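You operate a simulated robot arm through the tools that you are given. There is no shell and no other tool.

The job below is to be done with a simulated robot arm. You get a single attempt, and the scene is never put back.

## Task
Ring the spool on the anvil and dot it with the paint for its result.
Fine: one press of the striker button, one dot on top; dauber back.

Only the result counts: the job must be done as asked and must still hold three seconds after the hand-in. Knocking over, shifting, dropping, spilling or breaking anything else fails it.

## Robot
A 6-joint arm with a fingered hand, fixed in place. Base frame: the origin is at the foot of the arm, x ahead of it, y to its left, z up; the work surface is at about z = 80. Readings come in cm, rad, newtons and seconds.
With the tool pointing down near the work surface it reaches from about 26 to 70 cm from the base axis. Its first joint turns from -2.897 to 2.897 rad. Payload 4 kg.
Tool frame: the origin (TCP) lies between the finger pads and is the grasp point; the fingertips stand 2.6 cm ahead of it; z points along the fingers, y is the line along which they close. The gripper opens to 14.8 cm. The gripper's body begins 7.3 cm behind the TCP. The gripper is a hand of 3 fingers: y runs from the thumb to the fingers, the wrist lies at [0, 0, -23.9] in the tool frame, and closing takes about 1.5 s.
Orientation is told as [roll, pitch, yaw] about the base's x, y, z axes, in that order, counted from this pose: with the fingers straight down and closing along the base's y, the tool's x points along the base's -x, its y along +y and its z along -z.

## Interface
- The arm moves only by the tool send_rows. Its argument "series" is a list that holds one entry, the list of rows, each a list of 7 numbers: the shift along the tool's x, y, z in cm, then the turn, a rotation vector about the tool's x, y, z in rad, then the closure in counts, from 0 (fully open) to 255 (shut). In form: [[[dx, dy, dz, rx, ry, rz, fingers], ...]]. A call has 1 to 20 rows; each row shifts and turns the commanded pose from where the row before left it, along the tool's axes as they then stand. Rows are played at 5 a second. More than 5 cm and 0.15 rad between two rows, or a gripper value outside its range, and nothing of the call is played. Where a pose cannot be reached the arm comes as near as it can. A force on the tool above 40 N (or 10 N above the force at the start of the call, whichever is more), or a blocked arm, ends the call early, and 0.2 s more pass. The fingers move at their own pace (about 15.3 cm/s each) and stop on an object; they squeeze with about 34 N. The grip force told is the motor's: it shows also when the fingers shut on nothing. Time passes only in rows, and 0.2 s behind the last, so rows that do not move let the fingers close. It gives the time, the measured TCP pose, the force on the tool (base axes), the opening and the grip force at its end, in the units of the frame above (readings bear some noise), with the torque about the TCP (base axes, N m) and any sound that the robot's microphone picked up.
- Cameras (640 x 400 px; columns grow to the right, rows downward): "scene" is fixed at [21.91, 64.97, 142.3]; the picture's right is [-0.84, -0.54, 0.00], its down [-0.33, 0.52, -0.78] and it looks along [0.42, -0.66, -0.62] (base axes); focal length 317 px, centre (320, 200). "wrist" rides on the gripper at [6.8, -3.9, -9] in the tool frame; the picture's right is [0.50, 0.87, 0.00], its down [-0.65, 0.38, -0.65] and it looks along [-0.57, 0.33, 0.76] (tool axes); focal length 222 px, centre (320, 200). There is no depth. A picture from a camera that has moved, and an enlarged one, comes with that camera's place and axes in the base frame and with its lens.
- grab_frame(camera): a new picture of that camera. The clock stands still meanwhile.
- raise_lower(by): slides the trunk up (or, below 0, down) by that many cm; the arm rides with it, the base frame stays. It gives what a move gives, with no picture.
- set_grasp(shape): the hand has 3 fingers and takes this shape, open, in about a second: jaw (thumb against the fingers, like two jaws); tri (thumb and two fingers); tip (a fingertip pinch); poke (one finger out to press); point (the index stretched); flat (the hand flat); cup (the hand cupped); fist (a fist). The gripper value then closes the fingers along that shape, each until it touches; the sizes above hold for jaw. It gives what a move gives, with no picture.
- close_up(camera, box): a new picture of the part [left, top, right, bottom] of that camera's present view, enlarged. The clock stands still meanwhile.
- sign_off(): hands the job in; it is judged then, once.

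Nothing tells you positions but the pictures and the camera data. Unless the task says otherwise, let go and move clear before handing in.

The tools are called by a JSON object that holds its "op" and its "data". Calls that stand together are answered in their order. send_rows: Moves the arm, as the interface text tells. Its arguments: {"type":"object","properties":{"series":{"type":"array","items":{"type":"array","items":{"type":"array","items":{"type":"number"}}}}},"required":["series"]} The other tools are called the same way: raise_lower (by) slides the trunk up or down; set_grasp (shape) gives the hand a shape; grab_frame (camera) takes a picture; close_up (camera, box) takes an enlarged picture of a part of a camera's view; sign_off () hands the job in.

At the start:

```text
clock: 0.0
tool_pos: [27.22, 33.14, 116.27]
orientation: [0.0, 0.001, 0.001]
wrist_force: [0.4, -0.6, -0.2]
moment: [-0.02, 0.05, -0.05]
width: 14.76
grasp_force: 0.0
shape: jaw
trunk travel left (down, up): [-27.5, 4.2]
```

scene: 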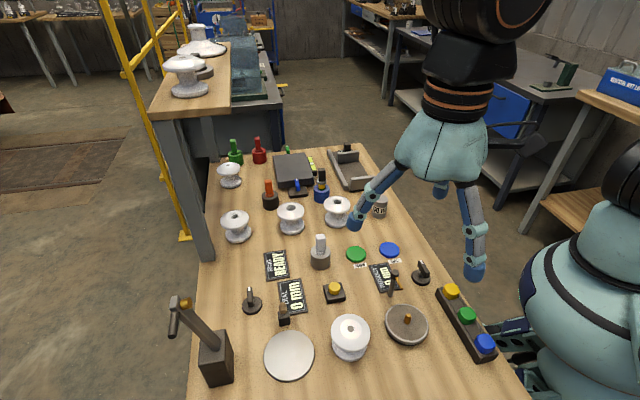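
wrist: 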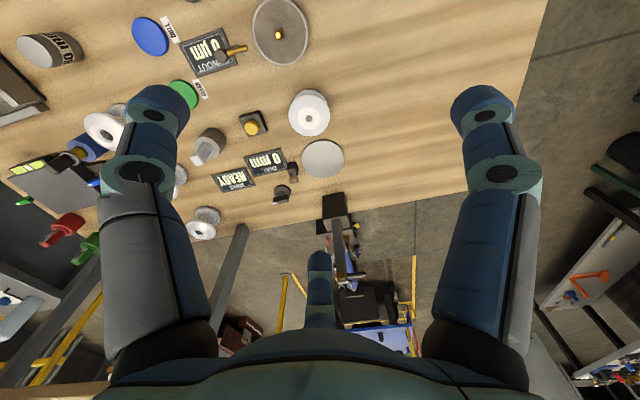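

I see a bench with several white spools, an anvil with a hammer/striker, displays, buttons and coloured daubers. I'll take enlarged pictures first to identify things.

{"op": "close_up", "data": {"camera": "scene", "box": [160, 270, 360, 400]}}

{"op": "close_up", "data": {"camera": "scene", "box": [320, 230, 520, 360]}}

{"op": "close_up", "data": {"camera": "scene", "box": [210, 130, 410, 260]}}

{"op": "close_up", "data": {"camera": "scene", "box": [230, 220, 430, 350]}}

{"op": "close_up", "data": {"camera": "scene", "box": [130, 10, 290, 114]}}

```text
3.08 times, centred on (260, 335) of scene
camera zoom: at [21.91, 64.97, 142.3], right [-0.84, -0.54, 0.0], down [-0.33, 0.52, -0.78], along [0.42, -0.66, -0.62], focal length 976 px, centre (505, -215)
```

zoom: 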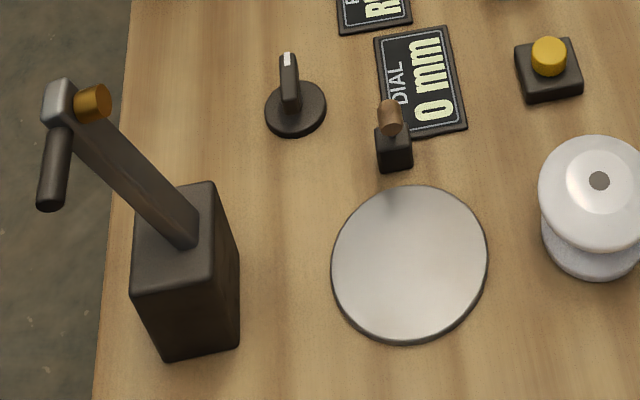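

```text
3.08 times, centred on (420, 295) of scene
camera zoom: at [21.91, 64.97, 142.3], right [-0.84, -0.54, 0.0], down [-0.33, 0.52, -0.78], along [0.42, -0.66, -0.62], focal length 976 px, centre (12, -92)
```

zoom: 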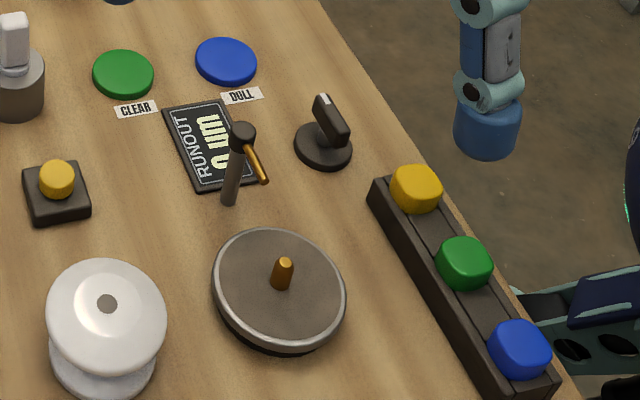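

```text
3.08 times, centred on (310, 195) of scene
camera zoom: at [21.91, 64.97, 142.3], right [-0.84, -0.54, 0.0], down [-0.33, 0.52, -0.78], along [0.42, -0.66, -0.62], focal length 976 px, centre (351, 215)
```

zoom: 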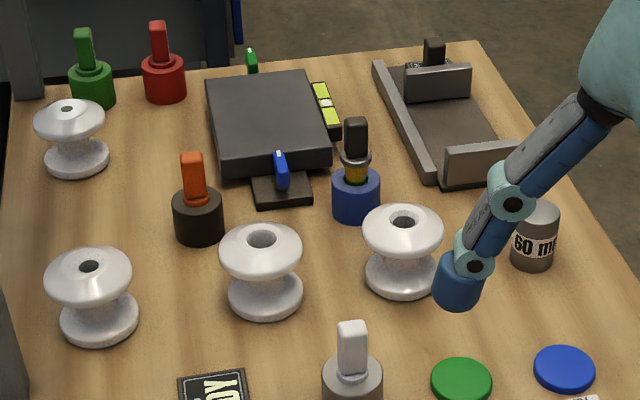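

```text
3.08 times, centred on (330, 285) of scene
camera zoom: at [21.91, 64.97, 142.3], right [-0.84, -0.54, 0.0], down [-0.33, 0.52, -0.78], along [0.42, -0.66, -0.62], focal length 976 px, centre (289, -62)
```

zoom: 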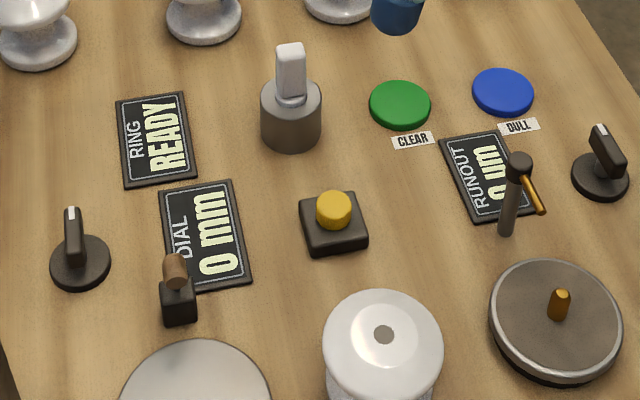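

```text
3.85 times, centred on (210, 62) of scene
camera zoom: at [21.91, 64.97, 142.3], right [-0.84, -0.54, 0.0], down [-0.33, 0.52, -0.78], along [0.42, -0.66, -0.62], focal length 1220 px, centre (743, 731)
```

zoom: 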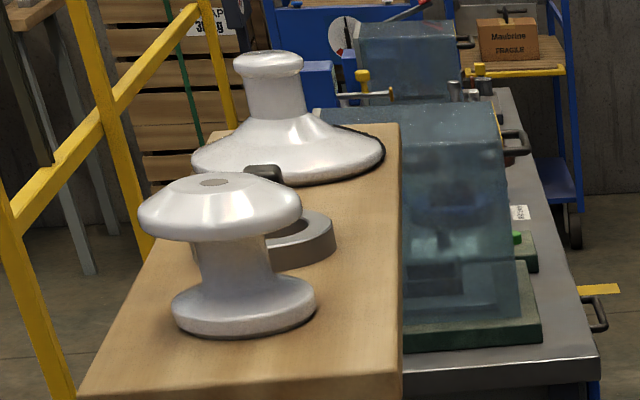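

The spool by the yellow button may be the one on the anvil, but I need closer views to be sure, and of the daubers and their pots.

{"op": "close_up", "data": {"camera": "wrist", "box": [200, 60, 400, 185]}}

{"op": "close_up", "data": {"camera": "wrist", "box": [120, 0, 320, 125]}}

{"op": "close_up", "data": {"camera": "wrist", "box": [0, 80, 240, 270]}}

{"op": "close_up", "data": {"camera": "scene", "box": [300, 290, 400, 370]}}

{"op": "close_up", "data": {"camera": "scene", "box": [250, 130, 350, 200]}}

{"op": "close_up", "data": {"camera": "scene", "box": [290, 220, 430, 310]}}

```text
3.20 times, centred on (300, 122) of wrist
camera zoom: at [20.51, 29.09, 125.13], right [-0.5, 0.87, 0.0], down [0.65, 0.38, 0.65], along [0.57, 0.33, -0.76], focal length 711 px, centre (384, 448)
```

zoom: 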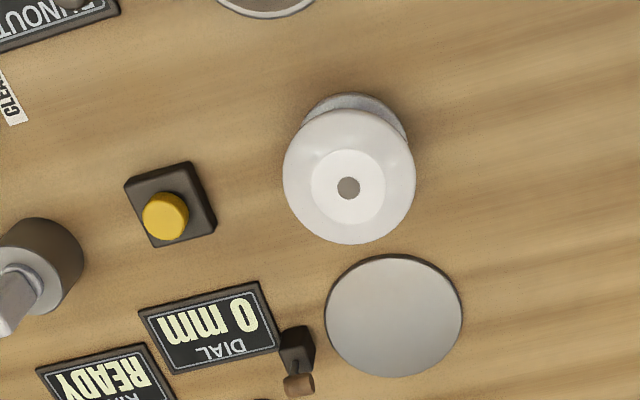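

```text
3.20 times, centred on (220, 62) of wrist
camera zoom: at [20.51, 29.09, 125.13], right [-0.5, 0.87, 0.0], down [0.65, 0.38, 0.65], along [0.57, 0.33, -0.76], focal length 711 px, centre (640, 640)
```

zoom: 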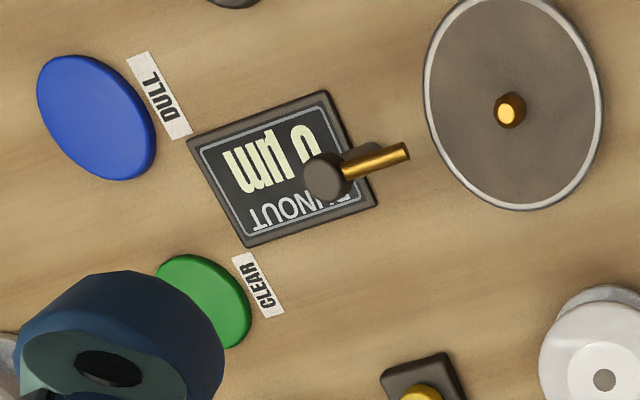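

```text
2.11 times, centred on (120, 175) of wrist
camera zoom: at [20.51, 29.09, 125.13], right [-0.5, 0.87, 0.0], down [0.65, 0.38, 0.65], along [0.57, 0.33, -0.76], focal length 468 px, centre (741, 253)
```

zoom: 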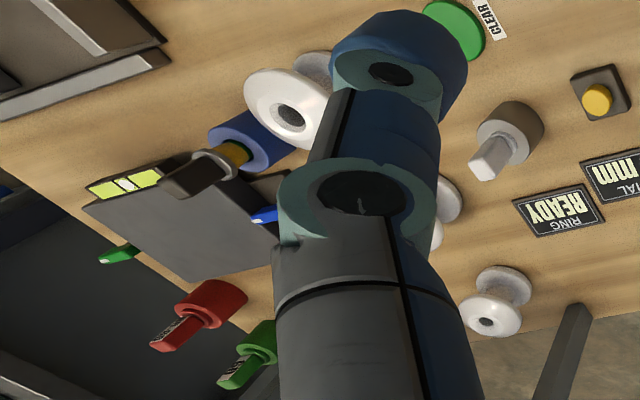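

```text
5.00 times, centred on (350, 330) of scene
camera zoom: at [21.91, 64.97, 142.3], right [-0.84, -0.54, 0.0], down [-0.33, 0.52, -0.78], along [0.42, -0.66, -0.62], focal length 1586 px, centre (170, -450)
```

zoom: 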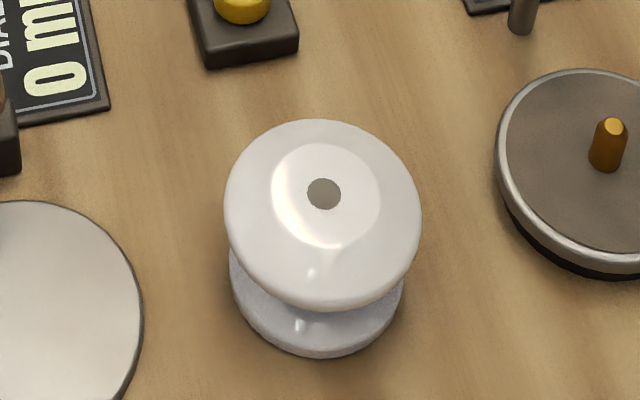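

```text
5.71 times, centred on (300, 165) of scene
camera zoom: at [21.91, 64.97, 142.3], right [-0.84, -0.54, 0.0], down [-0.33, 0.52, -0.78], along [0.42, -0.66, -0.62], focal length 1812 px, centre (434, 400)
```

zoom: 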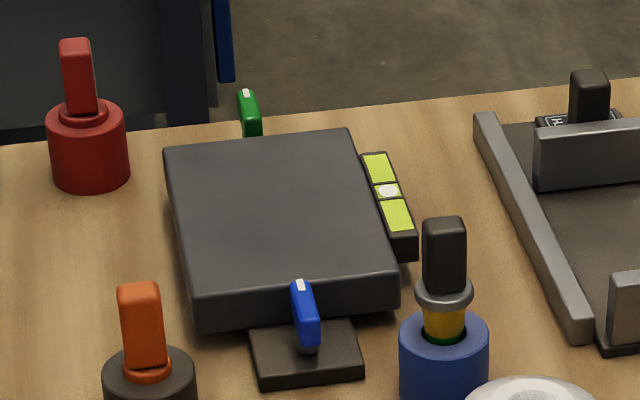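

```text
4.44 times, centred on (360, 265) of scene
camera zoom: at [21.91, 64.97, 142.3], right [-0.84, -0.54, 0.0], down [-0.33, 0.52, -0.78], along [0.42, -0.66, -0.62], focal length 1410 px, centre (142, -89)
```

zoom: 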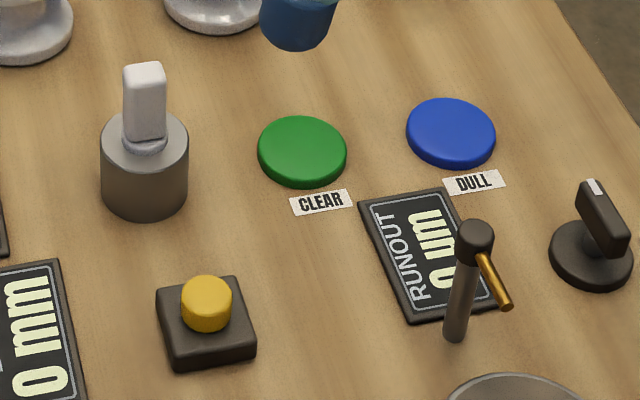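

The pads beside the labels read CLEAR = green and DULL = blue, and the white-handled dauber stands near them. I want a better look at the hammer post, the plate, and the small block beside it to tell which one is the anvil and striker.

{"op": "close_up", "data": {"camera": "wrist", "box": [260, 130, 420, 230]}}

{"op": "close_up", "data": {"camera": "scene", "box": [150, 280, 320, 386]}}

{"op": "close_up", "data": {"camera": "scene", "box": [240, 240, 330, 330]}}

{"op": "close_up", "data": {"camera": "scene", "box": [410, 260, 530, 380]}}

```text
4.00 times, centred on (340, 180) of wrist
camera zoom: at [20.51, 29.09, 125.13], right [-0.5, 0.87, 0.0], down [0.65, 0.38, 0.65], along [0.57, 0.33, -0.76], focal length 888 px, centre (240, 280)
```

zoom: 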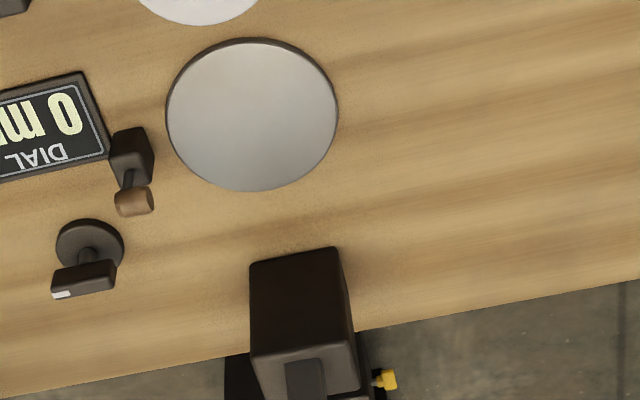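

```text
3.76 times, centred on (235, 333) of scene
camera zoom: at [21.91, 64.97, 142.3], right [-0.84, -0.54, 0.0], down [-0.33, 0.52, -0.78], along [0.42, -0.66, -0.62], focal length 1194 px, centre (640, -301)
```

zoom: 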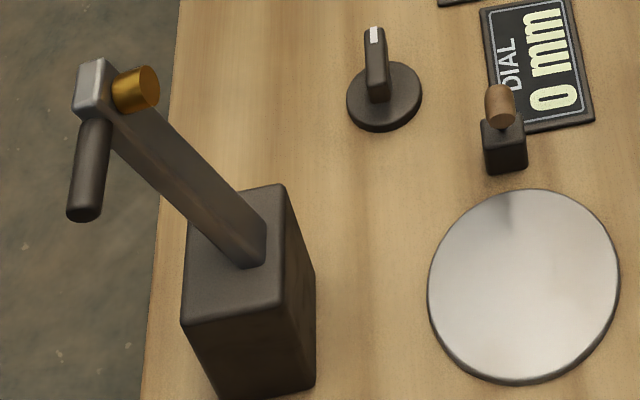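

```text
4.44 times, centred on (285, 285) of scene
camera zoom: at [21.91, 64.97, 142.3], right [-0.84, -0.54, 0.0], down [-0.33, 0.52, -0.78], along [0.42, -0.66, -0.62], focal length 1410 px, centre (476, -178)
```

zoom: 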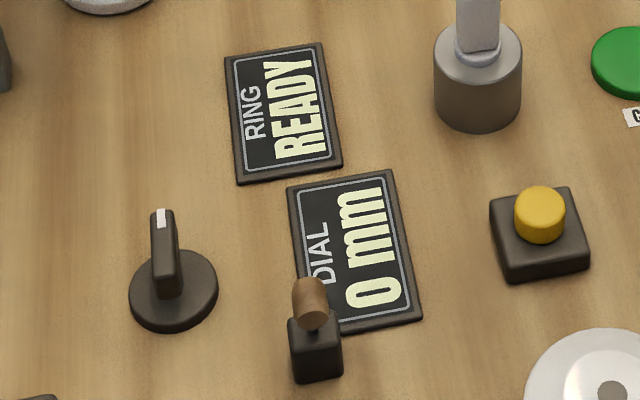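

```text
3.33 times, centred on (470, 320) of scene
camera zoom: at [21.91, 64.97, 142.3], right [-0.84, -0.54, 0.0], down [-0.33, 0.52, -0.78], along [0.42, -0.66, -0.62], focal length 1057 px, centre (-180, -200)
```

zoom: 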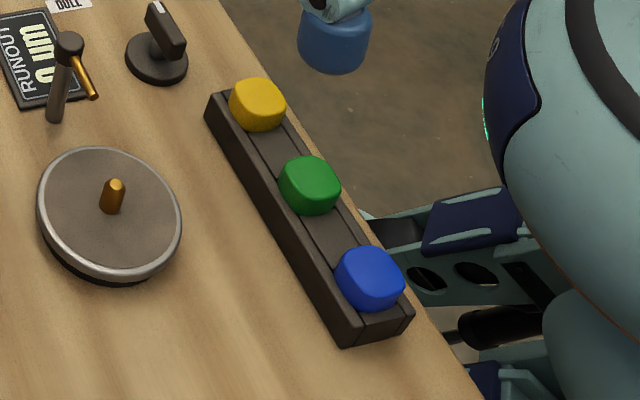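

The gray disc with the little wooden mallet beside it looks like the anvil (about [43, 43]), and the spool stands free at about [34, 35]. The single yellow button should be the striker. Before going in I'll check how the hand closes in free air.

{"op": "send_rows", "data": {"series": [[[0, 0, 0, 0, 0, 0, 130], [0, 0, 0, 0, 0, 0, 130], [0, 0, 0, 0, 0, 0, 130], [0, 0, 0, 0, 0, 0, 130], [0, 0, 0, 0, 0, 0, 130]]]}}

{"op": "grab_frame", "data": {"camera": "scene"}}

{"op": "grab_frame", "data": {"camera": "wrist"}}

```text
clock: 1.2
tool_pos: [27.14, 33.14, 116.16]
orientation: [-0.001, 0.0, 0.0]
wrist_force: [0.5, 0.3, -0.1]
moment: [0.04, -0.03, 0.0]
width: 7.31
grasp_force: 0.0
shape: jaw
trunk travel left (down, up): [-27.5, 4.2]
```

```text
taken
```

scene: 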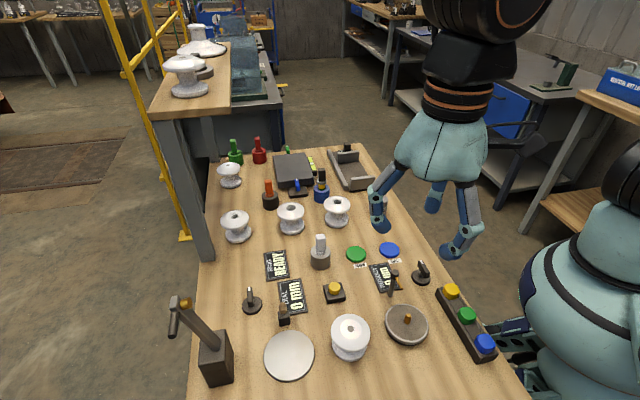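

```text
taken
camera wrist: at [20.51, 29.09, 125.12], right [-0.5, 0.87, 0.0], down [0.65, 0.38, 0.65], along [0.57, 0.33, -0.76], focal length 222 px, centre (320, 200)
```

wrist: 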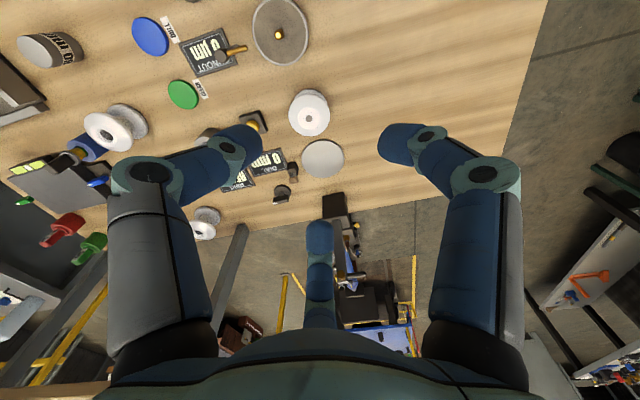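

The three fingers close like a tri-jaw around the TCP, so they can take the spool's top flange (about 7.5 cm wide). I'll hover over the spool with the hand part open and check the alignment.

{"op": "send_rows", "data": {"series": [[[-3.5, 0.8, 0, 0, 0, 0, 60], [-3.5, 0.8, 0, 0, 0, 0, 60], [0, 0, 4, 0, 0, 0, 60], [0, 0, 4, 0, 0, 0, 60], [0, 0, 4, 0, 0, 0, 60], [0, 0, 3, 0, 0, 0, 60], [0, 0, 0, 0, 0, 0, 60]]]}}

{"op": "grab_frame", "data": {"camera": "scene"}}

{"op": "grab_frame", "data": {"camera": "wrist"}}

```text
clock: 2.8
tool_pos: [34.22, 34.73, 101.25]
orientation: [0.0, -0.002, 0.0]
wrist_force: [0.6, -0.1, -0.1]
moment: [-0.03, 0.0, -0.04]
width: 11.3
grasp_force: 0.1
shape: jaw
trunk travel left (down, up): [-27.5, 4.2]
```

```text
taken
```

scene: 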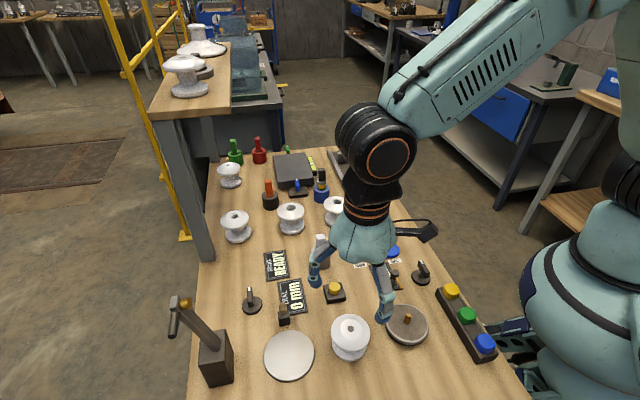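

```text
taken
camera wrist: at [27.53, 30.69, 110.16], right [-0.5, 0.87, 0.0], down [0.65, 0.38, 0.65], along [0.57, 0.33, -0.76], focal length 222 px, centre (320, 200)
```

wrist: 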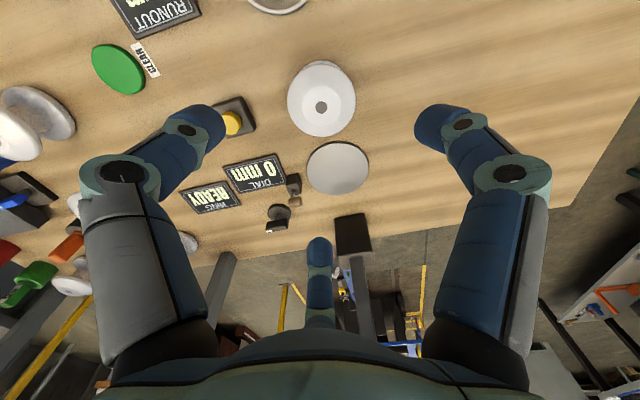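

The spool is centred under the hand at about [34.3, 34.7]. Descending to the flange and closing.

{"op": "send_rows", "data": {"series": [[[0, 0, 4, 0, 0, 0, 60], [0, 0, 4, 0, 0, 0, 60], [0, 0, 4, 0, 0, 0, 60], [0, 0, 2.5, 0, 0, 0, 60], [0, 0, 2.2, 0, 0, 0, 60], [0, 0, 0, 0, 0, 0, 60]]]}}

{"op": "grab_frame", "data": {"camera": "scene"}}

{"op": "grab_frame", "data": {"camera": "wrist"}}

```text
clock: 4.2
tool_pos: [34.04, 34.74, 84.71]
orientation: [-0.001, 0.0, 0.001]
wrist_force: [0.2, 0.3, -0.2]
moment: [-0.01, -0.02, -0.01]
width: 11.28
grasp_force: 0.0
shape: jaw
trunk travel left (down, up): [-27.5, 4.2]
```

```text
taken
```

scene: 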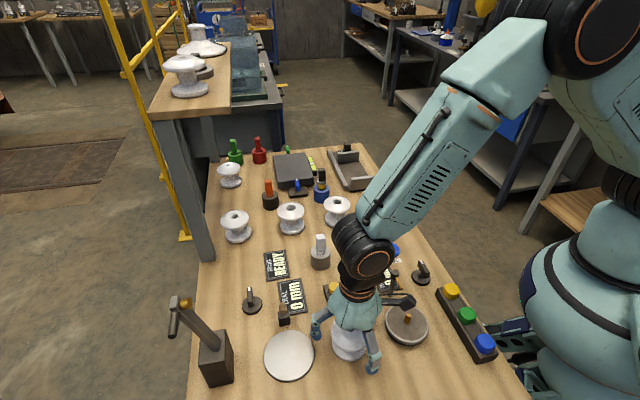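

```text
taken
camera wrist: at [27.44, 30.74, 93.68], right [-0.5, 0.87, 0.0], down [0.65, 0.38, 0.65], along [0.57, 0.33, -0.76], focal length 222 px, centre (320, 200)
```

wrist: 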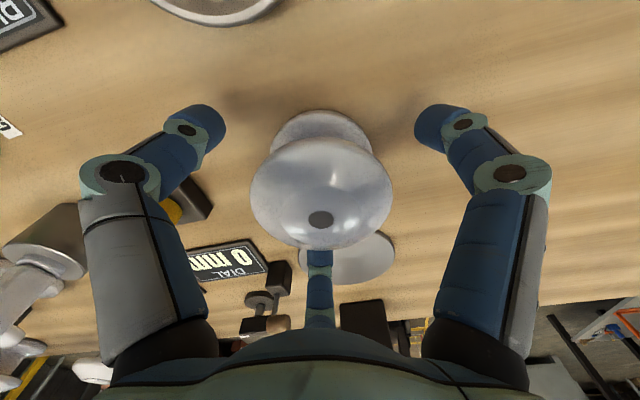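

{"op": "send_rows", "data": {"series": [[[0, 0, 0, 0, 0, 0, 100], [0, 0, 0, 0, 0, 0, 130], [0, 0, 0, 0, 0, 0, 160], [0, 0, 0, 0, 0, 0, 200], [0, 0, 0, 0, 0, 0, 255], [0, 0, 0, 0, 0, 0, 255], [0, 0, 0, 0, 0, 0, 255], [0, 0, 0, 0, 0, 0, 255]]]}}

{"op": "grab_frame", "data": {"camera": "wrist"}}

```text
clock: 6.0
tool_pos: [34.13, 34.89, 84.82]
orientation: [0.0, 0.002, 0.001]
wrist_force: [-0.3, 0.0, -3.6]
moment: [-0.04, 0.02, 0.01]
width: 4.85
grasp_force: 34.6
shape: jaw
trunk travel left (down, up): [-27.5, 4.2]
```

```text
taken
camera wrist: at [27.46, 30.77, 93.69], right [-0.5, 0.87, 0.0], down [0.66, 0.38, 0.65], along [0.57, 0.33, -0.76], focal length 222 px, centre (320, 200)
```

wrist: 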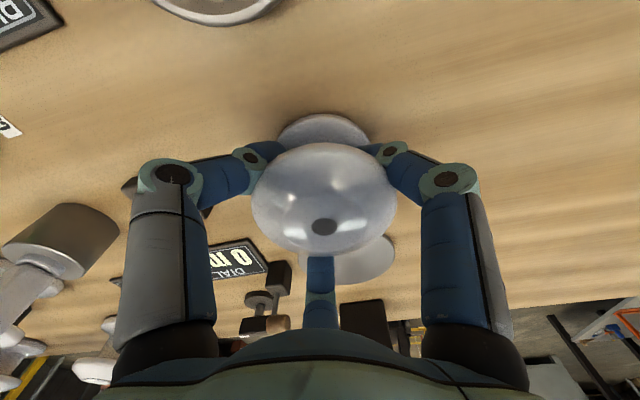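

The grip holds under the flange. Lifting a little and checking.

{"op": "send_rows", "data": {"series": [[[0, 0, -1, 0, 0, 0, 255], [0, 0, -2, 0, 0, 0, 255], [0, 0, -3, 0, 0, 0, 255], [0, 0, 0, 0, 0, 0, 255]]]}}

{"op": "grab_frame", "data": {"camera": "wrist"}}

{"op": "close_up", "data": {"camera": "scene", "box": [240, 230, 440, 390]}}

```text
clock: 7.0
tool_pos: [34.13, 34.87, 90.67]
orientation: [0.0, 0.0, 0.0]
wrist_force: [-0.1, -0.3, -3.9]
moment: [-0.01, 0.03, 0.02]
width: 4.87
grasp_force: 34.0
shape: jaw
trunk travel left (down, up): [-27.5, 4.2]
```

```text
taken
camera wrist: at [27.52, 30.76, 99.63], right [-0.5, 0.87, 0.0], down [0.66, 0.38, 0.65], along [0.57, 0.33, -0.76], focal length 222 px, centre (320, 200)
```

wrist: 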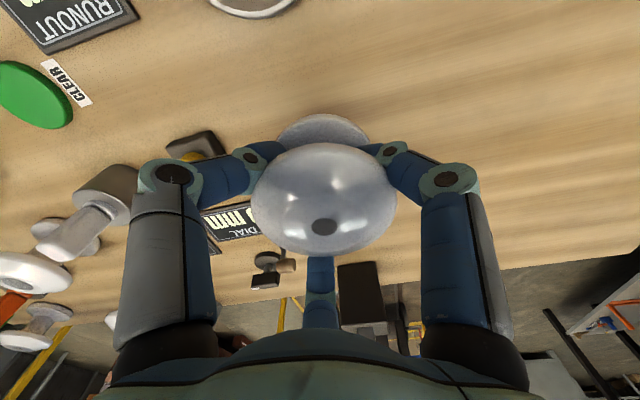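

```text
2.50 times, centred on (340, 310) of scene
camera zoom: at [21.91, 64.97, 142.3], right [-0.84, -0.54, 0.0], down [-0.33, 0.52, -0.78], along [0.42, -0.66, -0.62], focal length 793 px, centre (270, -75)
```

zoom: 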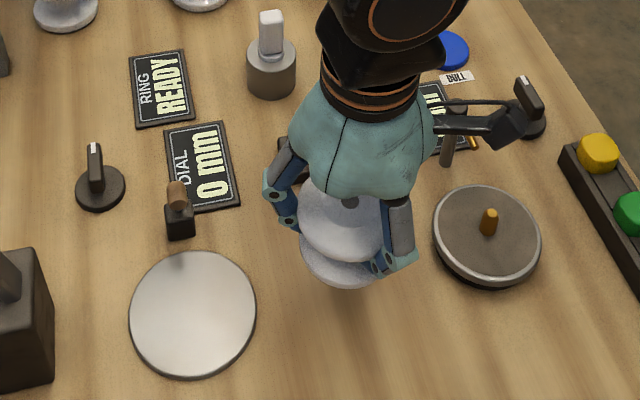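

The spool hangs straight in the hand. Moving it over the disc at [43.2, 43.0], turning the hand about 20° to stay clear of the mallet and post.

{"op": "send_rows", "data": {"series": [[[0, 0, -2, 0, 0, 0, 255], [-2.27, 2.03, 0, 0, 0, 0, 255], [-2.27, 2.03, 0, 0, 0, 0, 255], [-2.27, 2.03, 0, 0, 0, 0, 255], [-2.27, 2.03, 0, 0, 0, 0, 255], [0, 0, 0, 0, 0, 0.12, 255], [0, 0, 0, 0, 0, 0.12, 255], [0, 0, 0, 0, 0, 0.11, 255], [0, 0, 2, 0, 0, 0, 255], [0, 0, 0, 0, 0, 0, 255], [0, 0, 0, 0, 0, 0, 255]]]}}

{"op": "grab_frame", "data": {"camera": "wrist"}}

{"op": "close_up", "data": {"camera": "scene", "box": [160, 230, 400, 390]}}

```text
clock: 9.4
tool_pos: [43.3, 42.88, 90.32]
orientation: [0.0, 0.001, -0.35]
wrist_force: [1.1, 0.0, -3.3]
moment: [0.02, -0.03, 0.0]
width: 4.85
grasp_force: 33.4
shape: jaw
trunk travel left (down, up): [-27.5, 4.2]
```

```text
taken
camera wrist: at [35.67, 41.35, 99.35], right [-0.17, 0.99, 0.0], down [0.75, 0.13, 0.65], along [0.64, 0.11, -0.76], focal length 222 px, centre (320, 200)
```

wrist: 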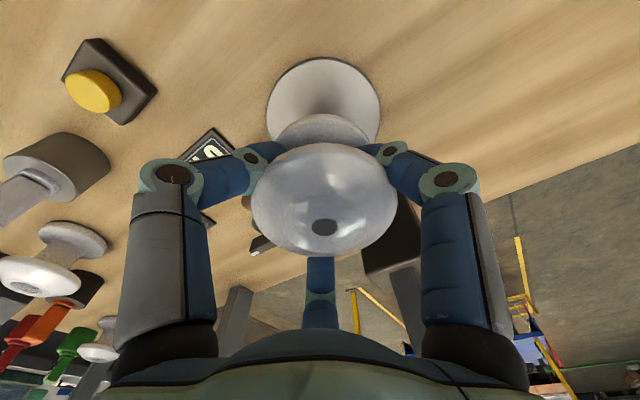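

```text
2.50 times, centred on (280, 310) of scene
camera zoom: at [21.91, 64.97, 142.3], right [-0.84, -0.54, 0.0], down [-0.33, 0.52, -0.78], along [0.42, -0.66, -0.62], focal length 793 px, centre (420, -75)
```

zoom: 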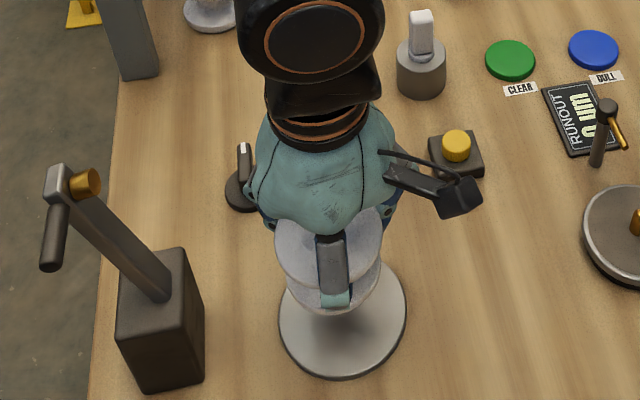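

{"op": "send_rows", "data": {"series": [[[0, 0, 2, 0, 0, 0, 255], [0, 0, 1.5, 0, 0, 0, 255], [0, 0, 1, 0, 0, 0, 255], [0, 0, 0, 0, 0, 0, 255]]]}}

{"op": "close_up", "data": {"camera": "scene", "box": [220, 290, 360, 390]}}

{"op": "grab_frame", "data": {"camera": "wrist"}}

```text
clock: 10.4
tool_pos: [43.41, 42.92, 85.93]
orientation: [0.0, 0.0, -0.35]
wrist_force: [0.0, 0.3, -3.7]
moment: [0.04, 0.01, 0.01]
width: 4.84
grasp_force: 34.3
shape: jaw
trunk travel left (down, up): [-27.5, 4.2]
```

```text
4.00 times, centred on (290, 340) of scene
camera zoom: at [21.91, 64.97, 142.3], right [-0.84, -0.54, 0.0], down [-0.33, 0.52, -0.78], along [0.42, -0.66, -0.62], focal length 1268 px, centre (440, -360)
```

zoom: 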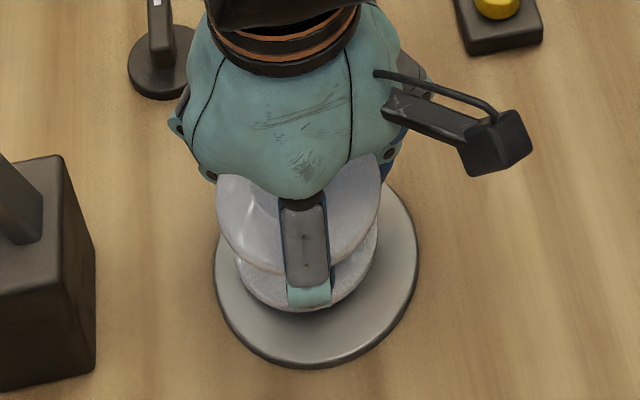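

```text
taken
camera wrist: at [35.74, 41.43, 94.83], right [-0.17, 0.99, 0.0], down [0.74, 0.13, 0.65], along [0.64, 0.11, -0.76], focal length 222 px, centre (320, 200)
```

wrist: 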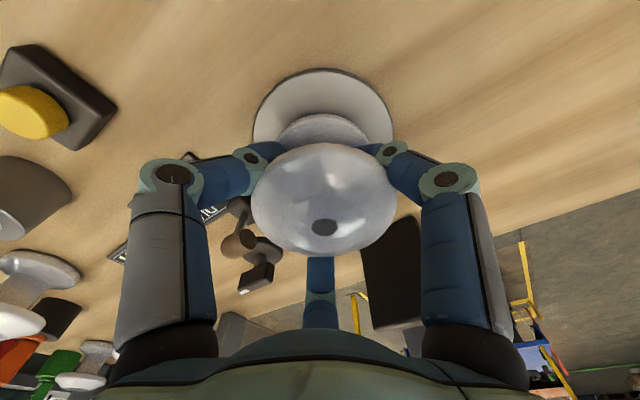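

{"op": "send_rows", "data": {"series": [[[0, 0, 0.25, 0, 0, 0, 255], [0, 0, 0.25, 0, 0, 0, 255], [0, 0, 0, 0, 0, 0, 255]]]}}

```text
clock: 11.2
tool_pos: [43.21, 42.94, 85.5]
orientation: [0.0, -0.001, -0.351]
wrist_force: [0.5, -0.6, -4.2]
moment: [-0.03, 0.0, 0.0]
width: 4.84
grasp_force: 33.9
shape: jaw
trunk travel left (down, up): [-27.5, 4.2]
```

{"op": "send_rows", "data": {"series": [[[0, 0, 0.2, 0, 0, 0, 255], [0, 0, 0, 0, 0, 0, 255]]]}}

```text
clock: 11.8
tool_pos: [43.23, 42.96, 85.18]
orientation: [0.0, 0.0, -0.35]
wrist_force: [-0.3, -0.1, -4.6]
moment: [0.02, -0.01, 0.01]
width: 4.84
grasp_force: 34.4
shape: jaw
trunk travel left (down, up): [-27.5, 4.2]
```

{"op": "send_rows", "data": {"series": [[[0, 0, 0.15, 0, 0, 0, 255], [0, 0, 0, 0, 0, 0, 255]]]}}

{"op": "close_up", "data": {"camera": "scene", "box": [250, 310, 330, 370]}}

```text
clock: 12.4
tool_pos: [43.22, 42.93, 85.08]
orientation: [0.001, 0.001, -0.349]
wrist_force: [-0.6, -0.2, -3.9]
moment: [-0.04, 0.03, -0.01]
width: 4.85
grasp_force: 34.4
shape: jaw
trunk travel left (down, up): [-27.5, 4.2]
```

```text
6.67 times, centred on (290, 340) of scene
camera zoom: at [21.91, 64.97, 142.3], right [-0.84, -0.54, 0.0], down [-0.33, 0.52, -0.78], along [0.42, -0.66, -0.62], focal length 2114 px, centre (520, -733)
```

zoom: 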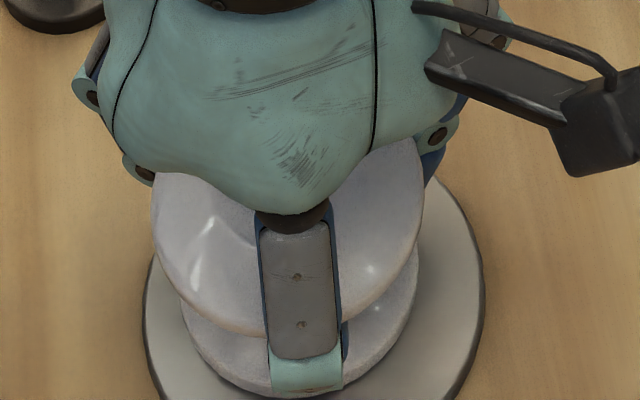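

{"op": "send_rows", "data": {"series": [[[0, 0, 0.15, 0, 0, 0, 255], [0, 0, 0, 0, 0, 0, 255]]]}}

```text
clock: 13.0
tool_pos: [43.28, 42.72, 85.0]
orientation: [-0.001, 0.0, -0.352]
wrist_force: [0.9, -1.0, -0.3]
moment: [0.07, 0.0, 0.0]
width: 4.84
grasp_force: 33.5
shape: jaw
trunk travel left (down, up): [-27.5, 4.2]
```

The spool's weight is now on the disc. Opening a little and rising straight up.

{"op": "send_rows", "data": {"series": [[[0, 0, 0, 0, 0, 0, 160], [0, 0, 0, 0, 0, 0, 140], [0, 0, 0, 0, 0, 0, 120], [0, 0, 0, 0, 0, 0, 100], [0, 0, 0, 0, 0, 0, 90], [0, 0, 0, 0, 0, 0, 90]]]}}

{"op": "grab_frame", "data": {"camera": "wrist"}}

{"op": "grab_frame", "data": {"camera": "scene"}}

```text
clock: 14.4
tool_pos: [43.3, 42.79, 85.02]
orientation: [0.0, 0.0, -0.351]
wrist_force: [0.2, 0.6, 0.3]
moment: [0.0, 0.02, 0.01]
width: 9.5
grasp_force: 0.1
shape: jaw
trunk travel left (down, up): [-27.5, 4.2]
```

```text
taken
camera wrist: at [35.67, 41.37, 93.88], right [-0.17, 0.98, 0.0], down [0.74, 0.13, 0.65], along [0.64, 0.11, -0.76], focal length 222 px, centre (320, 200)
```

wrist: 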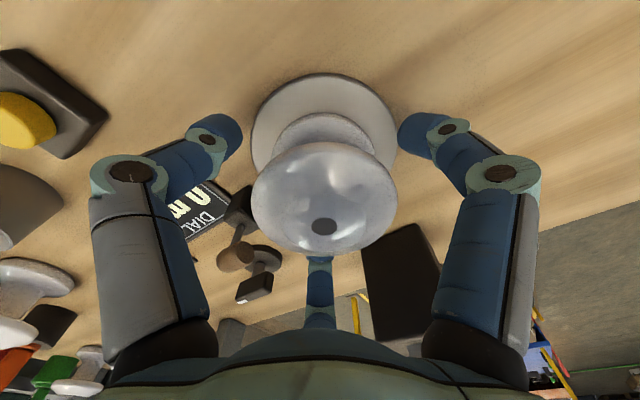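

```text
taken
```

scene: 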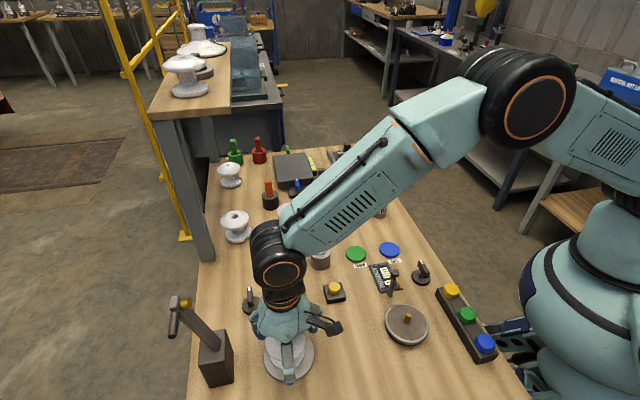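

Rising clear, then going over toward the yellow button.

{"op": "send_rows", "data": {"series": [[[0, 0, -2, 0, 0, 0, 90], [0, 0, -4, 0, 0, 0, 90], [0, 0, -4, 0, 0, 0, 90], [0, 0, -5, 0, 0, 0, 90], [0, 0, 0, 0, 0, -0.12, 90], [0, 0, 0, 0, 0, -0.12, 90], [0, 0, 0, 0, 0, -0.11, 90], [0, -4, 0, 0, 0, 0, 90], [0, -4, 0, 0, 0, 0, 90], [0, -4, 0, 0, 0, 0, 90], [0, -4, 0, 0, 0, 0, 90], [0, 0, 0, 0, 0, 0, 90]]]}}

{"op": "set_grasp", "data": {"shape": "poke"}}

{"op": "grab_frame", "data": {"camera": "scene"}}

{"op": "grab_frame", "data": {"camera": "wrist"}}

```text
clock: 17.0
tool_pos: [43.13, 27.02, 100.1]
orientation: [0.0, -0.001, 0.001]
wrist_force: [0.9, 0.2, 0.3]
moment: [-0.01, 0.01, 0.03]
width: 9.53
grasp_force: 0.0
shape: jaw
trunk travel left (down, up): [-27.5, 4.2]
```

```text
clock: 17.9
tool_pos: [43.32, 27.0, 100.06]
orientation: [0.0, -0.001, 0.0]
wrist_force: [0.0, -0.4, -0.9]
moment: [0.02, -0.02, -0.03]
width: 0.0
grasp_force: 0.1
shape: poke
trunk travel left (down, up): [-27.5, 4.2]
```

```text
taken
```

scene: 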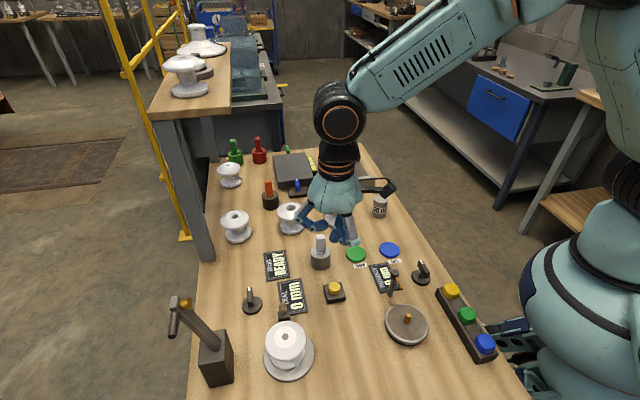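

```text
taken
camera wrist: at [36.58, 22.86, 108.96], right [-0.5, 0.87, 0.0], down [0.65, 0.38, 0.65], along [0.57, 0.33, -0.76], focal length 222 px, centre (320, 200)
```

wrist: 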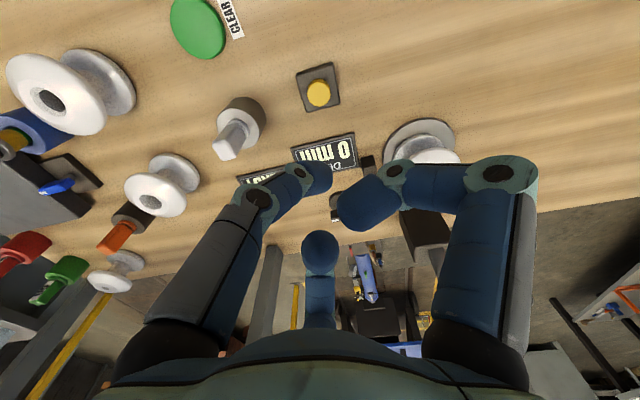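

{"op": "close_up", "data": {"camera": "scene", "box": [270, 160, 410, 260]}}

{"op": "close_up", "data": {"camera": "wrist", "box": [220, 120, 460, 300]}}

```text
4.00 times, centred on (340, 210) of scene
camera zoom: at [21.91, 64.97, 142.3], right [-0.84, -0.54, 0.0], down [-0.33, 0.52, -0.78], along [0.42, -0.66, -0.62], focal length 1268 px, centre (240, 160)
```

zoom: 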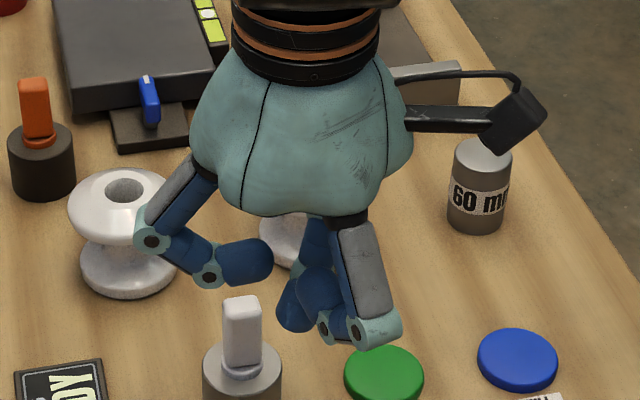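

```text
2.22 times, centred on (340, 210) of wrist
camera zoom: at [36.58, 22.86, 108.96], right [-0.5, 0.87, 0.0], down [0.65, 0.38, 0.65], along [0.57, 0.33, -0.76], focal length 494 px, centre (276, 178)
```

zoom: 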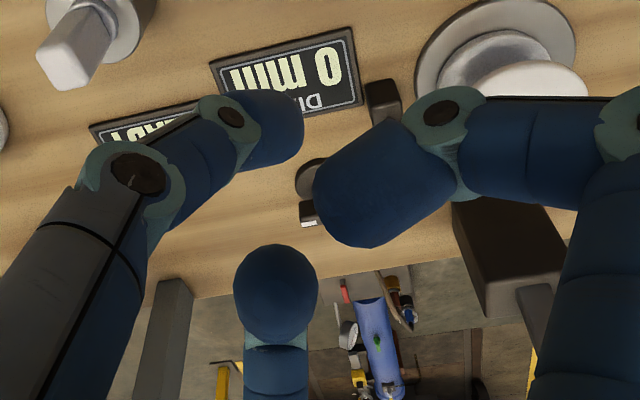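

The poke shape puts one fingertip on the tool axis about 2.6 cm ahead. The button's top is at about [42.8, 26.15, 83.2]; I'll descend to just above it and check.

{"op": "send_rows", "data": {"series": [[[0.37, -0.8, 0, 0, 0, 0, 0], [0, 0, 4, 0, 0, 0, 0], [0, 0, 4, 0, 0, 0, 0], [0, 0, 3, 0, 0, 0, 0], [0, 0, 1.4, 0, 0, 0, 0], [0, 0, 0, 0, 0, 0, 0]]]}}

{"op": "close_up", "data": {"camera": "scene", "box": [270, 220, 410, 320]}}

{"op": "grab_frame", "data": {"camera": "wrist"}}

```text
clock: 19.3
tool_pos: [43.0, 26.17, 87.68]
orientation: [0.0, 0.002, -0.002]
wrist_force: [-0.3, 0.0, 0.2]
moment: [-0.02, -0.02, 0.0]
width: 0.0
grasp_force: 0.1
shape: poke
trunk travel left (down, up): [-27.5, 4.2]
```

```text
4.00 times, centred on (340, 270) of scene
camera zoom: at [21.91, 64.97, 142.3], right [-0.84, -0.54, 0.0], down [-0.33, 0.52, -0.78], along [0.42, -0.66, -0.62], focal length 1268 px, centre (240, -80)
```

zoom: 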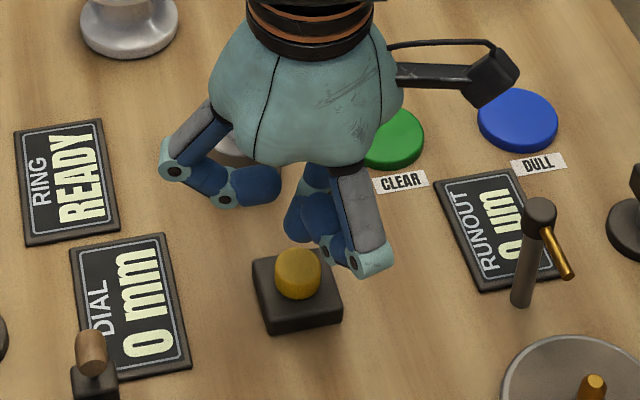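

```text
taken
camera wrist: at [36.35, 22.06, 96.63], right [-0.5, 0.87, 0.0], down [0.65, 0.38, 0.65], along [0.57, 0.33, -0.76], focal length 222 px, centre (320, 200)
```

wrist: 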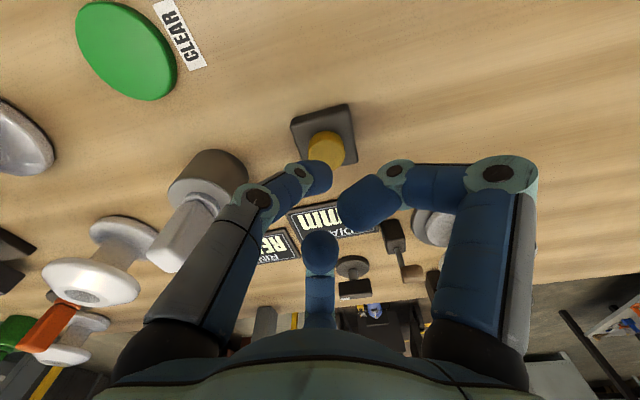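

{"op": "send_rows", "data": {"series": [[[0.1, 0, 0.8, 0, 0, 0, 0], [0, 0, 0.5, 0, 0, 0, 0], [0, 0, 0, 0, 0, 0, 0]]]}}

{"op": "close_up", "data": {"camera": "scene", "box": [270, 220, 410, 320]}}

```text
clock: 20.1
tool_pos: [42.72, 26.11, 86.35]
orientation: [0.001, -0.002, -0.002]
wrist_force: [0.6, 0.2, -0.8]
moment: [0.0, -0.02, -0.01]
width: 0.01
grasp_force: 0.1
shape: poke
trunk travel left (down, up): [-27.5, 4.2]
```

```text
4.00 times, centred on (340, 270) of scene
camera zoom: at [21.91, 64.97, 142.3], right [-0.84, -0.54, 0.0], down [-0.33, 0.52, -0.78], along [0.42, -0.66, -0.62], focal length 1268 px, centre (240, -80)
```

zoom: 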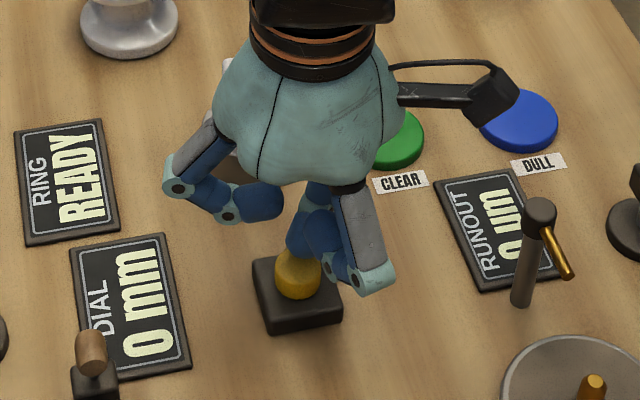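

{"op": "send_rows", "data": {"series": [[[0, 0, 0.3, 0, 0, 0, 0], [0, 0, 0.3, 0, 0, 0, 0], [0, 0, 0, 0, 0, 0, 0]]]}}

{"op": "close_up", "data": {"camera": "scene", "box": [230, 230, 390, 370]}}

```text
clock: 20.9
tool_pos: [42.84, 26.05, 85.84]
orientation: [0.0, 0.0, 0.0]
wrist_force: [-0.2, -0.9, 0.1]
moment: [0.02, 0.02, 0.01]
width: 0.0
grasp_force: 0.2
shape: poke
trunk travel left (down, up): [-27.5, 4.2]
```

```text
2.86 times, centred on (310, 300) of scene
camera zoom: at [21.91, 64.97, 142.3], right [-0.84, -0.54, 0.0], down [-0.33, 0.52, -0.78], along [0.42, -0.66, -0.62], focal length 906 px, centre (349, -86)
```

zoom: 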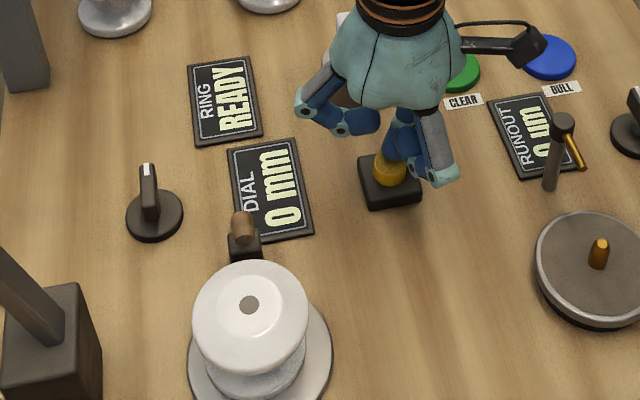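

{"op": "send_rows", "data": {"series": [[[0, 0, 0.2, 0, 0, 0, 0], [0, 0, 0.2, 0, 0, 0, 0], [0, 0, 0, 0, 0, 0, 0]]]}}

```text
clock: 21.7
tool_pos: [42.86, 26.03, 85.33]
orientation: [-0.001, -0.002, 0.0]
wrist_force: [-0.1, -0.9, 3.1]
moment: [-0.06, 0.02, 0.01]
width: 0.01
grasp_force: 0.0
shape: poke
trunk travel left (down, up): [-27.5, 4.2]
heard: click
```

A click was heard with about 3 N on the button. Checking the display and the anvil before doing anything more.

{"op": "close_up", "data": {"camera": "scene", "box": [160, 230, 390, 390]}}

{"op": "close_up", "data": {"camera": "scene", "box": [250, 240, 350, 320]}}

```text
2.50 times, centred on (275, 310) of scene
camera zoom: at [21.91, 64.97, 142.3], right [-0.84, -0.54, 0.0], down [-0.33, 0.52, -0.78], along [0.42, -0.66, -0.62], focal length 793 px, centre (432, -75)
```

zoom: 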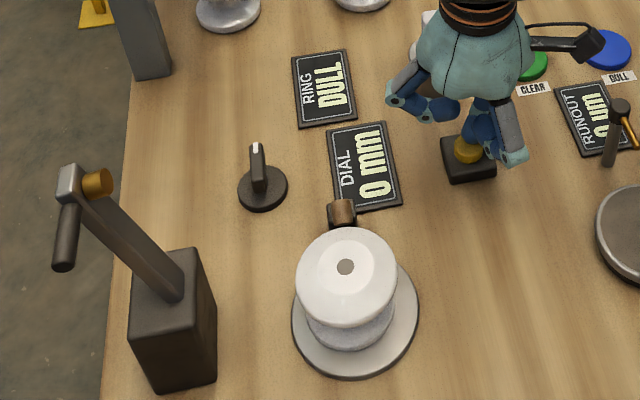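

```text
5.00 times, centred on (300, 280) of scene
camera zoom: at [21.91, 64.97, 142.3], right [-0.84, -0.54, 0.0], down [-0.33, 0.52, -0.78], along [0.42, -0.66, -0.62], focal length 1586 px, centre (420, -200)
```

zoom: 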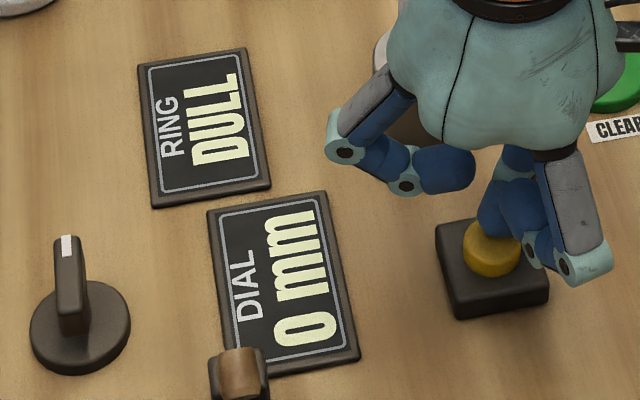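

RING reads DULL and the mallet has struck, so the paint is the blue one. Rising off the button straight up.

{"op": "send_rows", "data": {"series": [[[0, 0, -2, 0, 0, 0, 0], [0, 0, -4, 0, 0, 0, 0], [0, 0, -4, 0, 0, 0, 0], [0, 0, -5, 0, 0, 0, 0], [0, 0, 0, 0, 0, 0, 0]]]}}

{"op": "set_grasp", "data": {"shape": "jaw"}}

{"op": "grab_frame", "data": {"camera": "scene"}}

{"op": "grab_frame", "data": {"camera": "wrist"}}

{"op": "close_up", "data": {"camera": "scene", "box": [230, 240, 370, 380]}}

```text
clock: 22.9
tool_pos: [42.84, 26.05, 99.99]
orientation: [0.0, 0.001, 0.0]
wrist_force: [-0.3, 0.9, 0.0]
moment: [0.0, 0.02, -0.03]
width: 0.0
grasp_force: 0.2
shape: poke
trunk travel left (down, up): [-27.5, 4.2]
```

```text
clock: 23.8
tool_pos: [43.03, 25.95, 100.08]
orientation: [0.002, 0.0, 0.001]
wrist_force: [-0.9, -0.1, 0.0]
moment: [-0.01, -0.02, 0.01]
width: 14.78
grasp_force: 0.0
shape: jaw
trunk travel left (down, up): [-27.5, 4.2]
```

```text
taken
```

scene: 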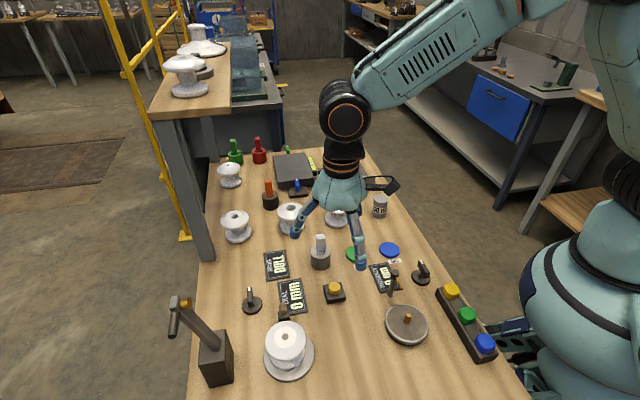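

```text
taken
camera wrist: at [36.28, 21.89, 108.98], right [-0.5, 0.87, 0.0], down [0.65, 0.38, 0.65], along [0.57, 0.33, -0.76], focal length 222 px, centre (320, 200)
```

wrist: 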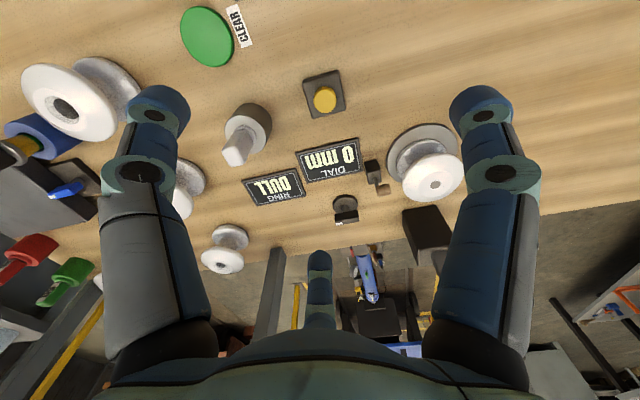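

```text
2.86 times, centred on (300, 310) of scene
camera zoom: at [21.91, 64.97, 142.3], right [-0.84, -0.54, 0.0], down [-0.33, 0.52, -0.78], along [0.42, -0.66, -0.62], focal length 906 px, centre (377, -114)
```

zoom: 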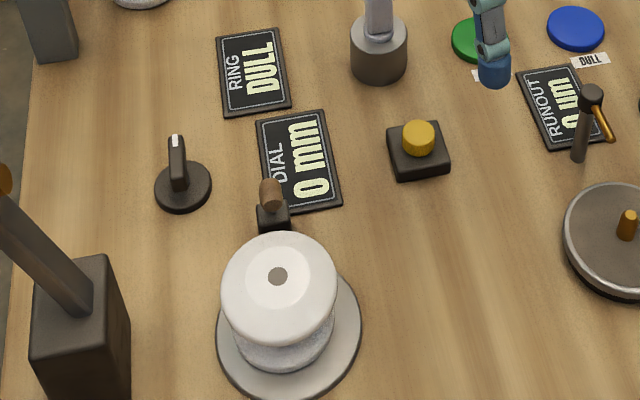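

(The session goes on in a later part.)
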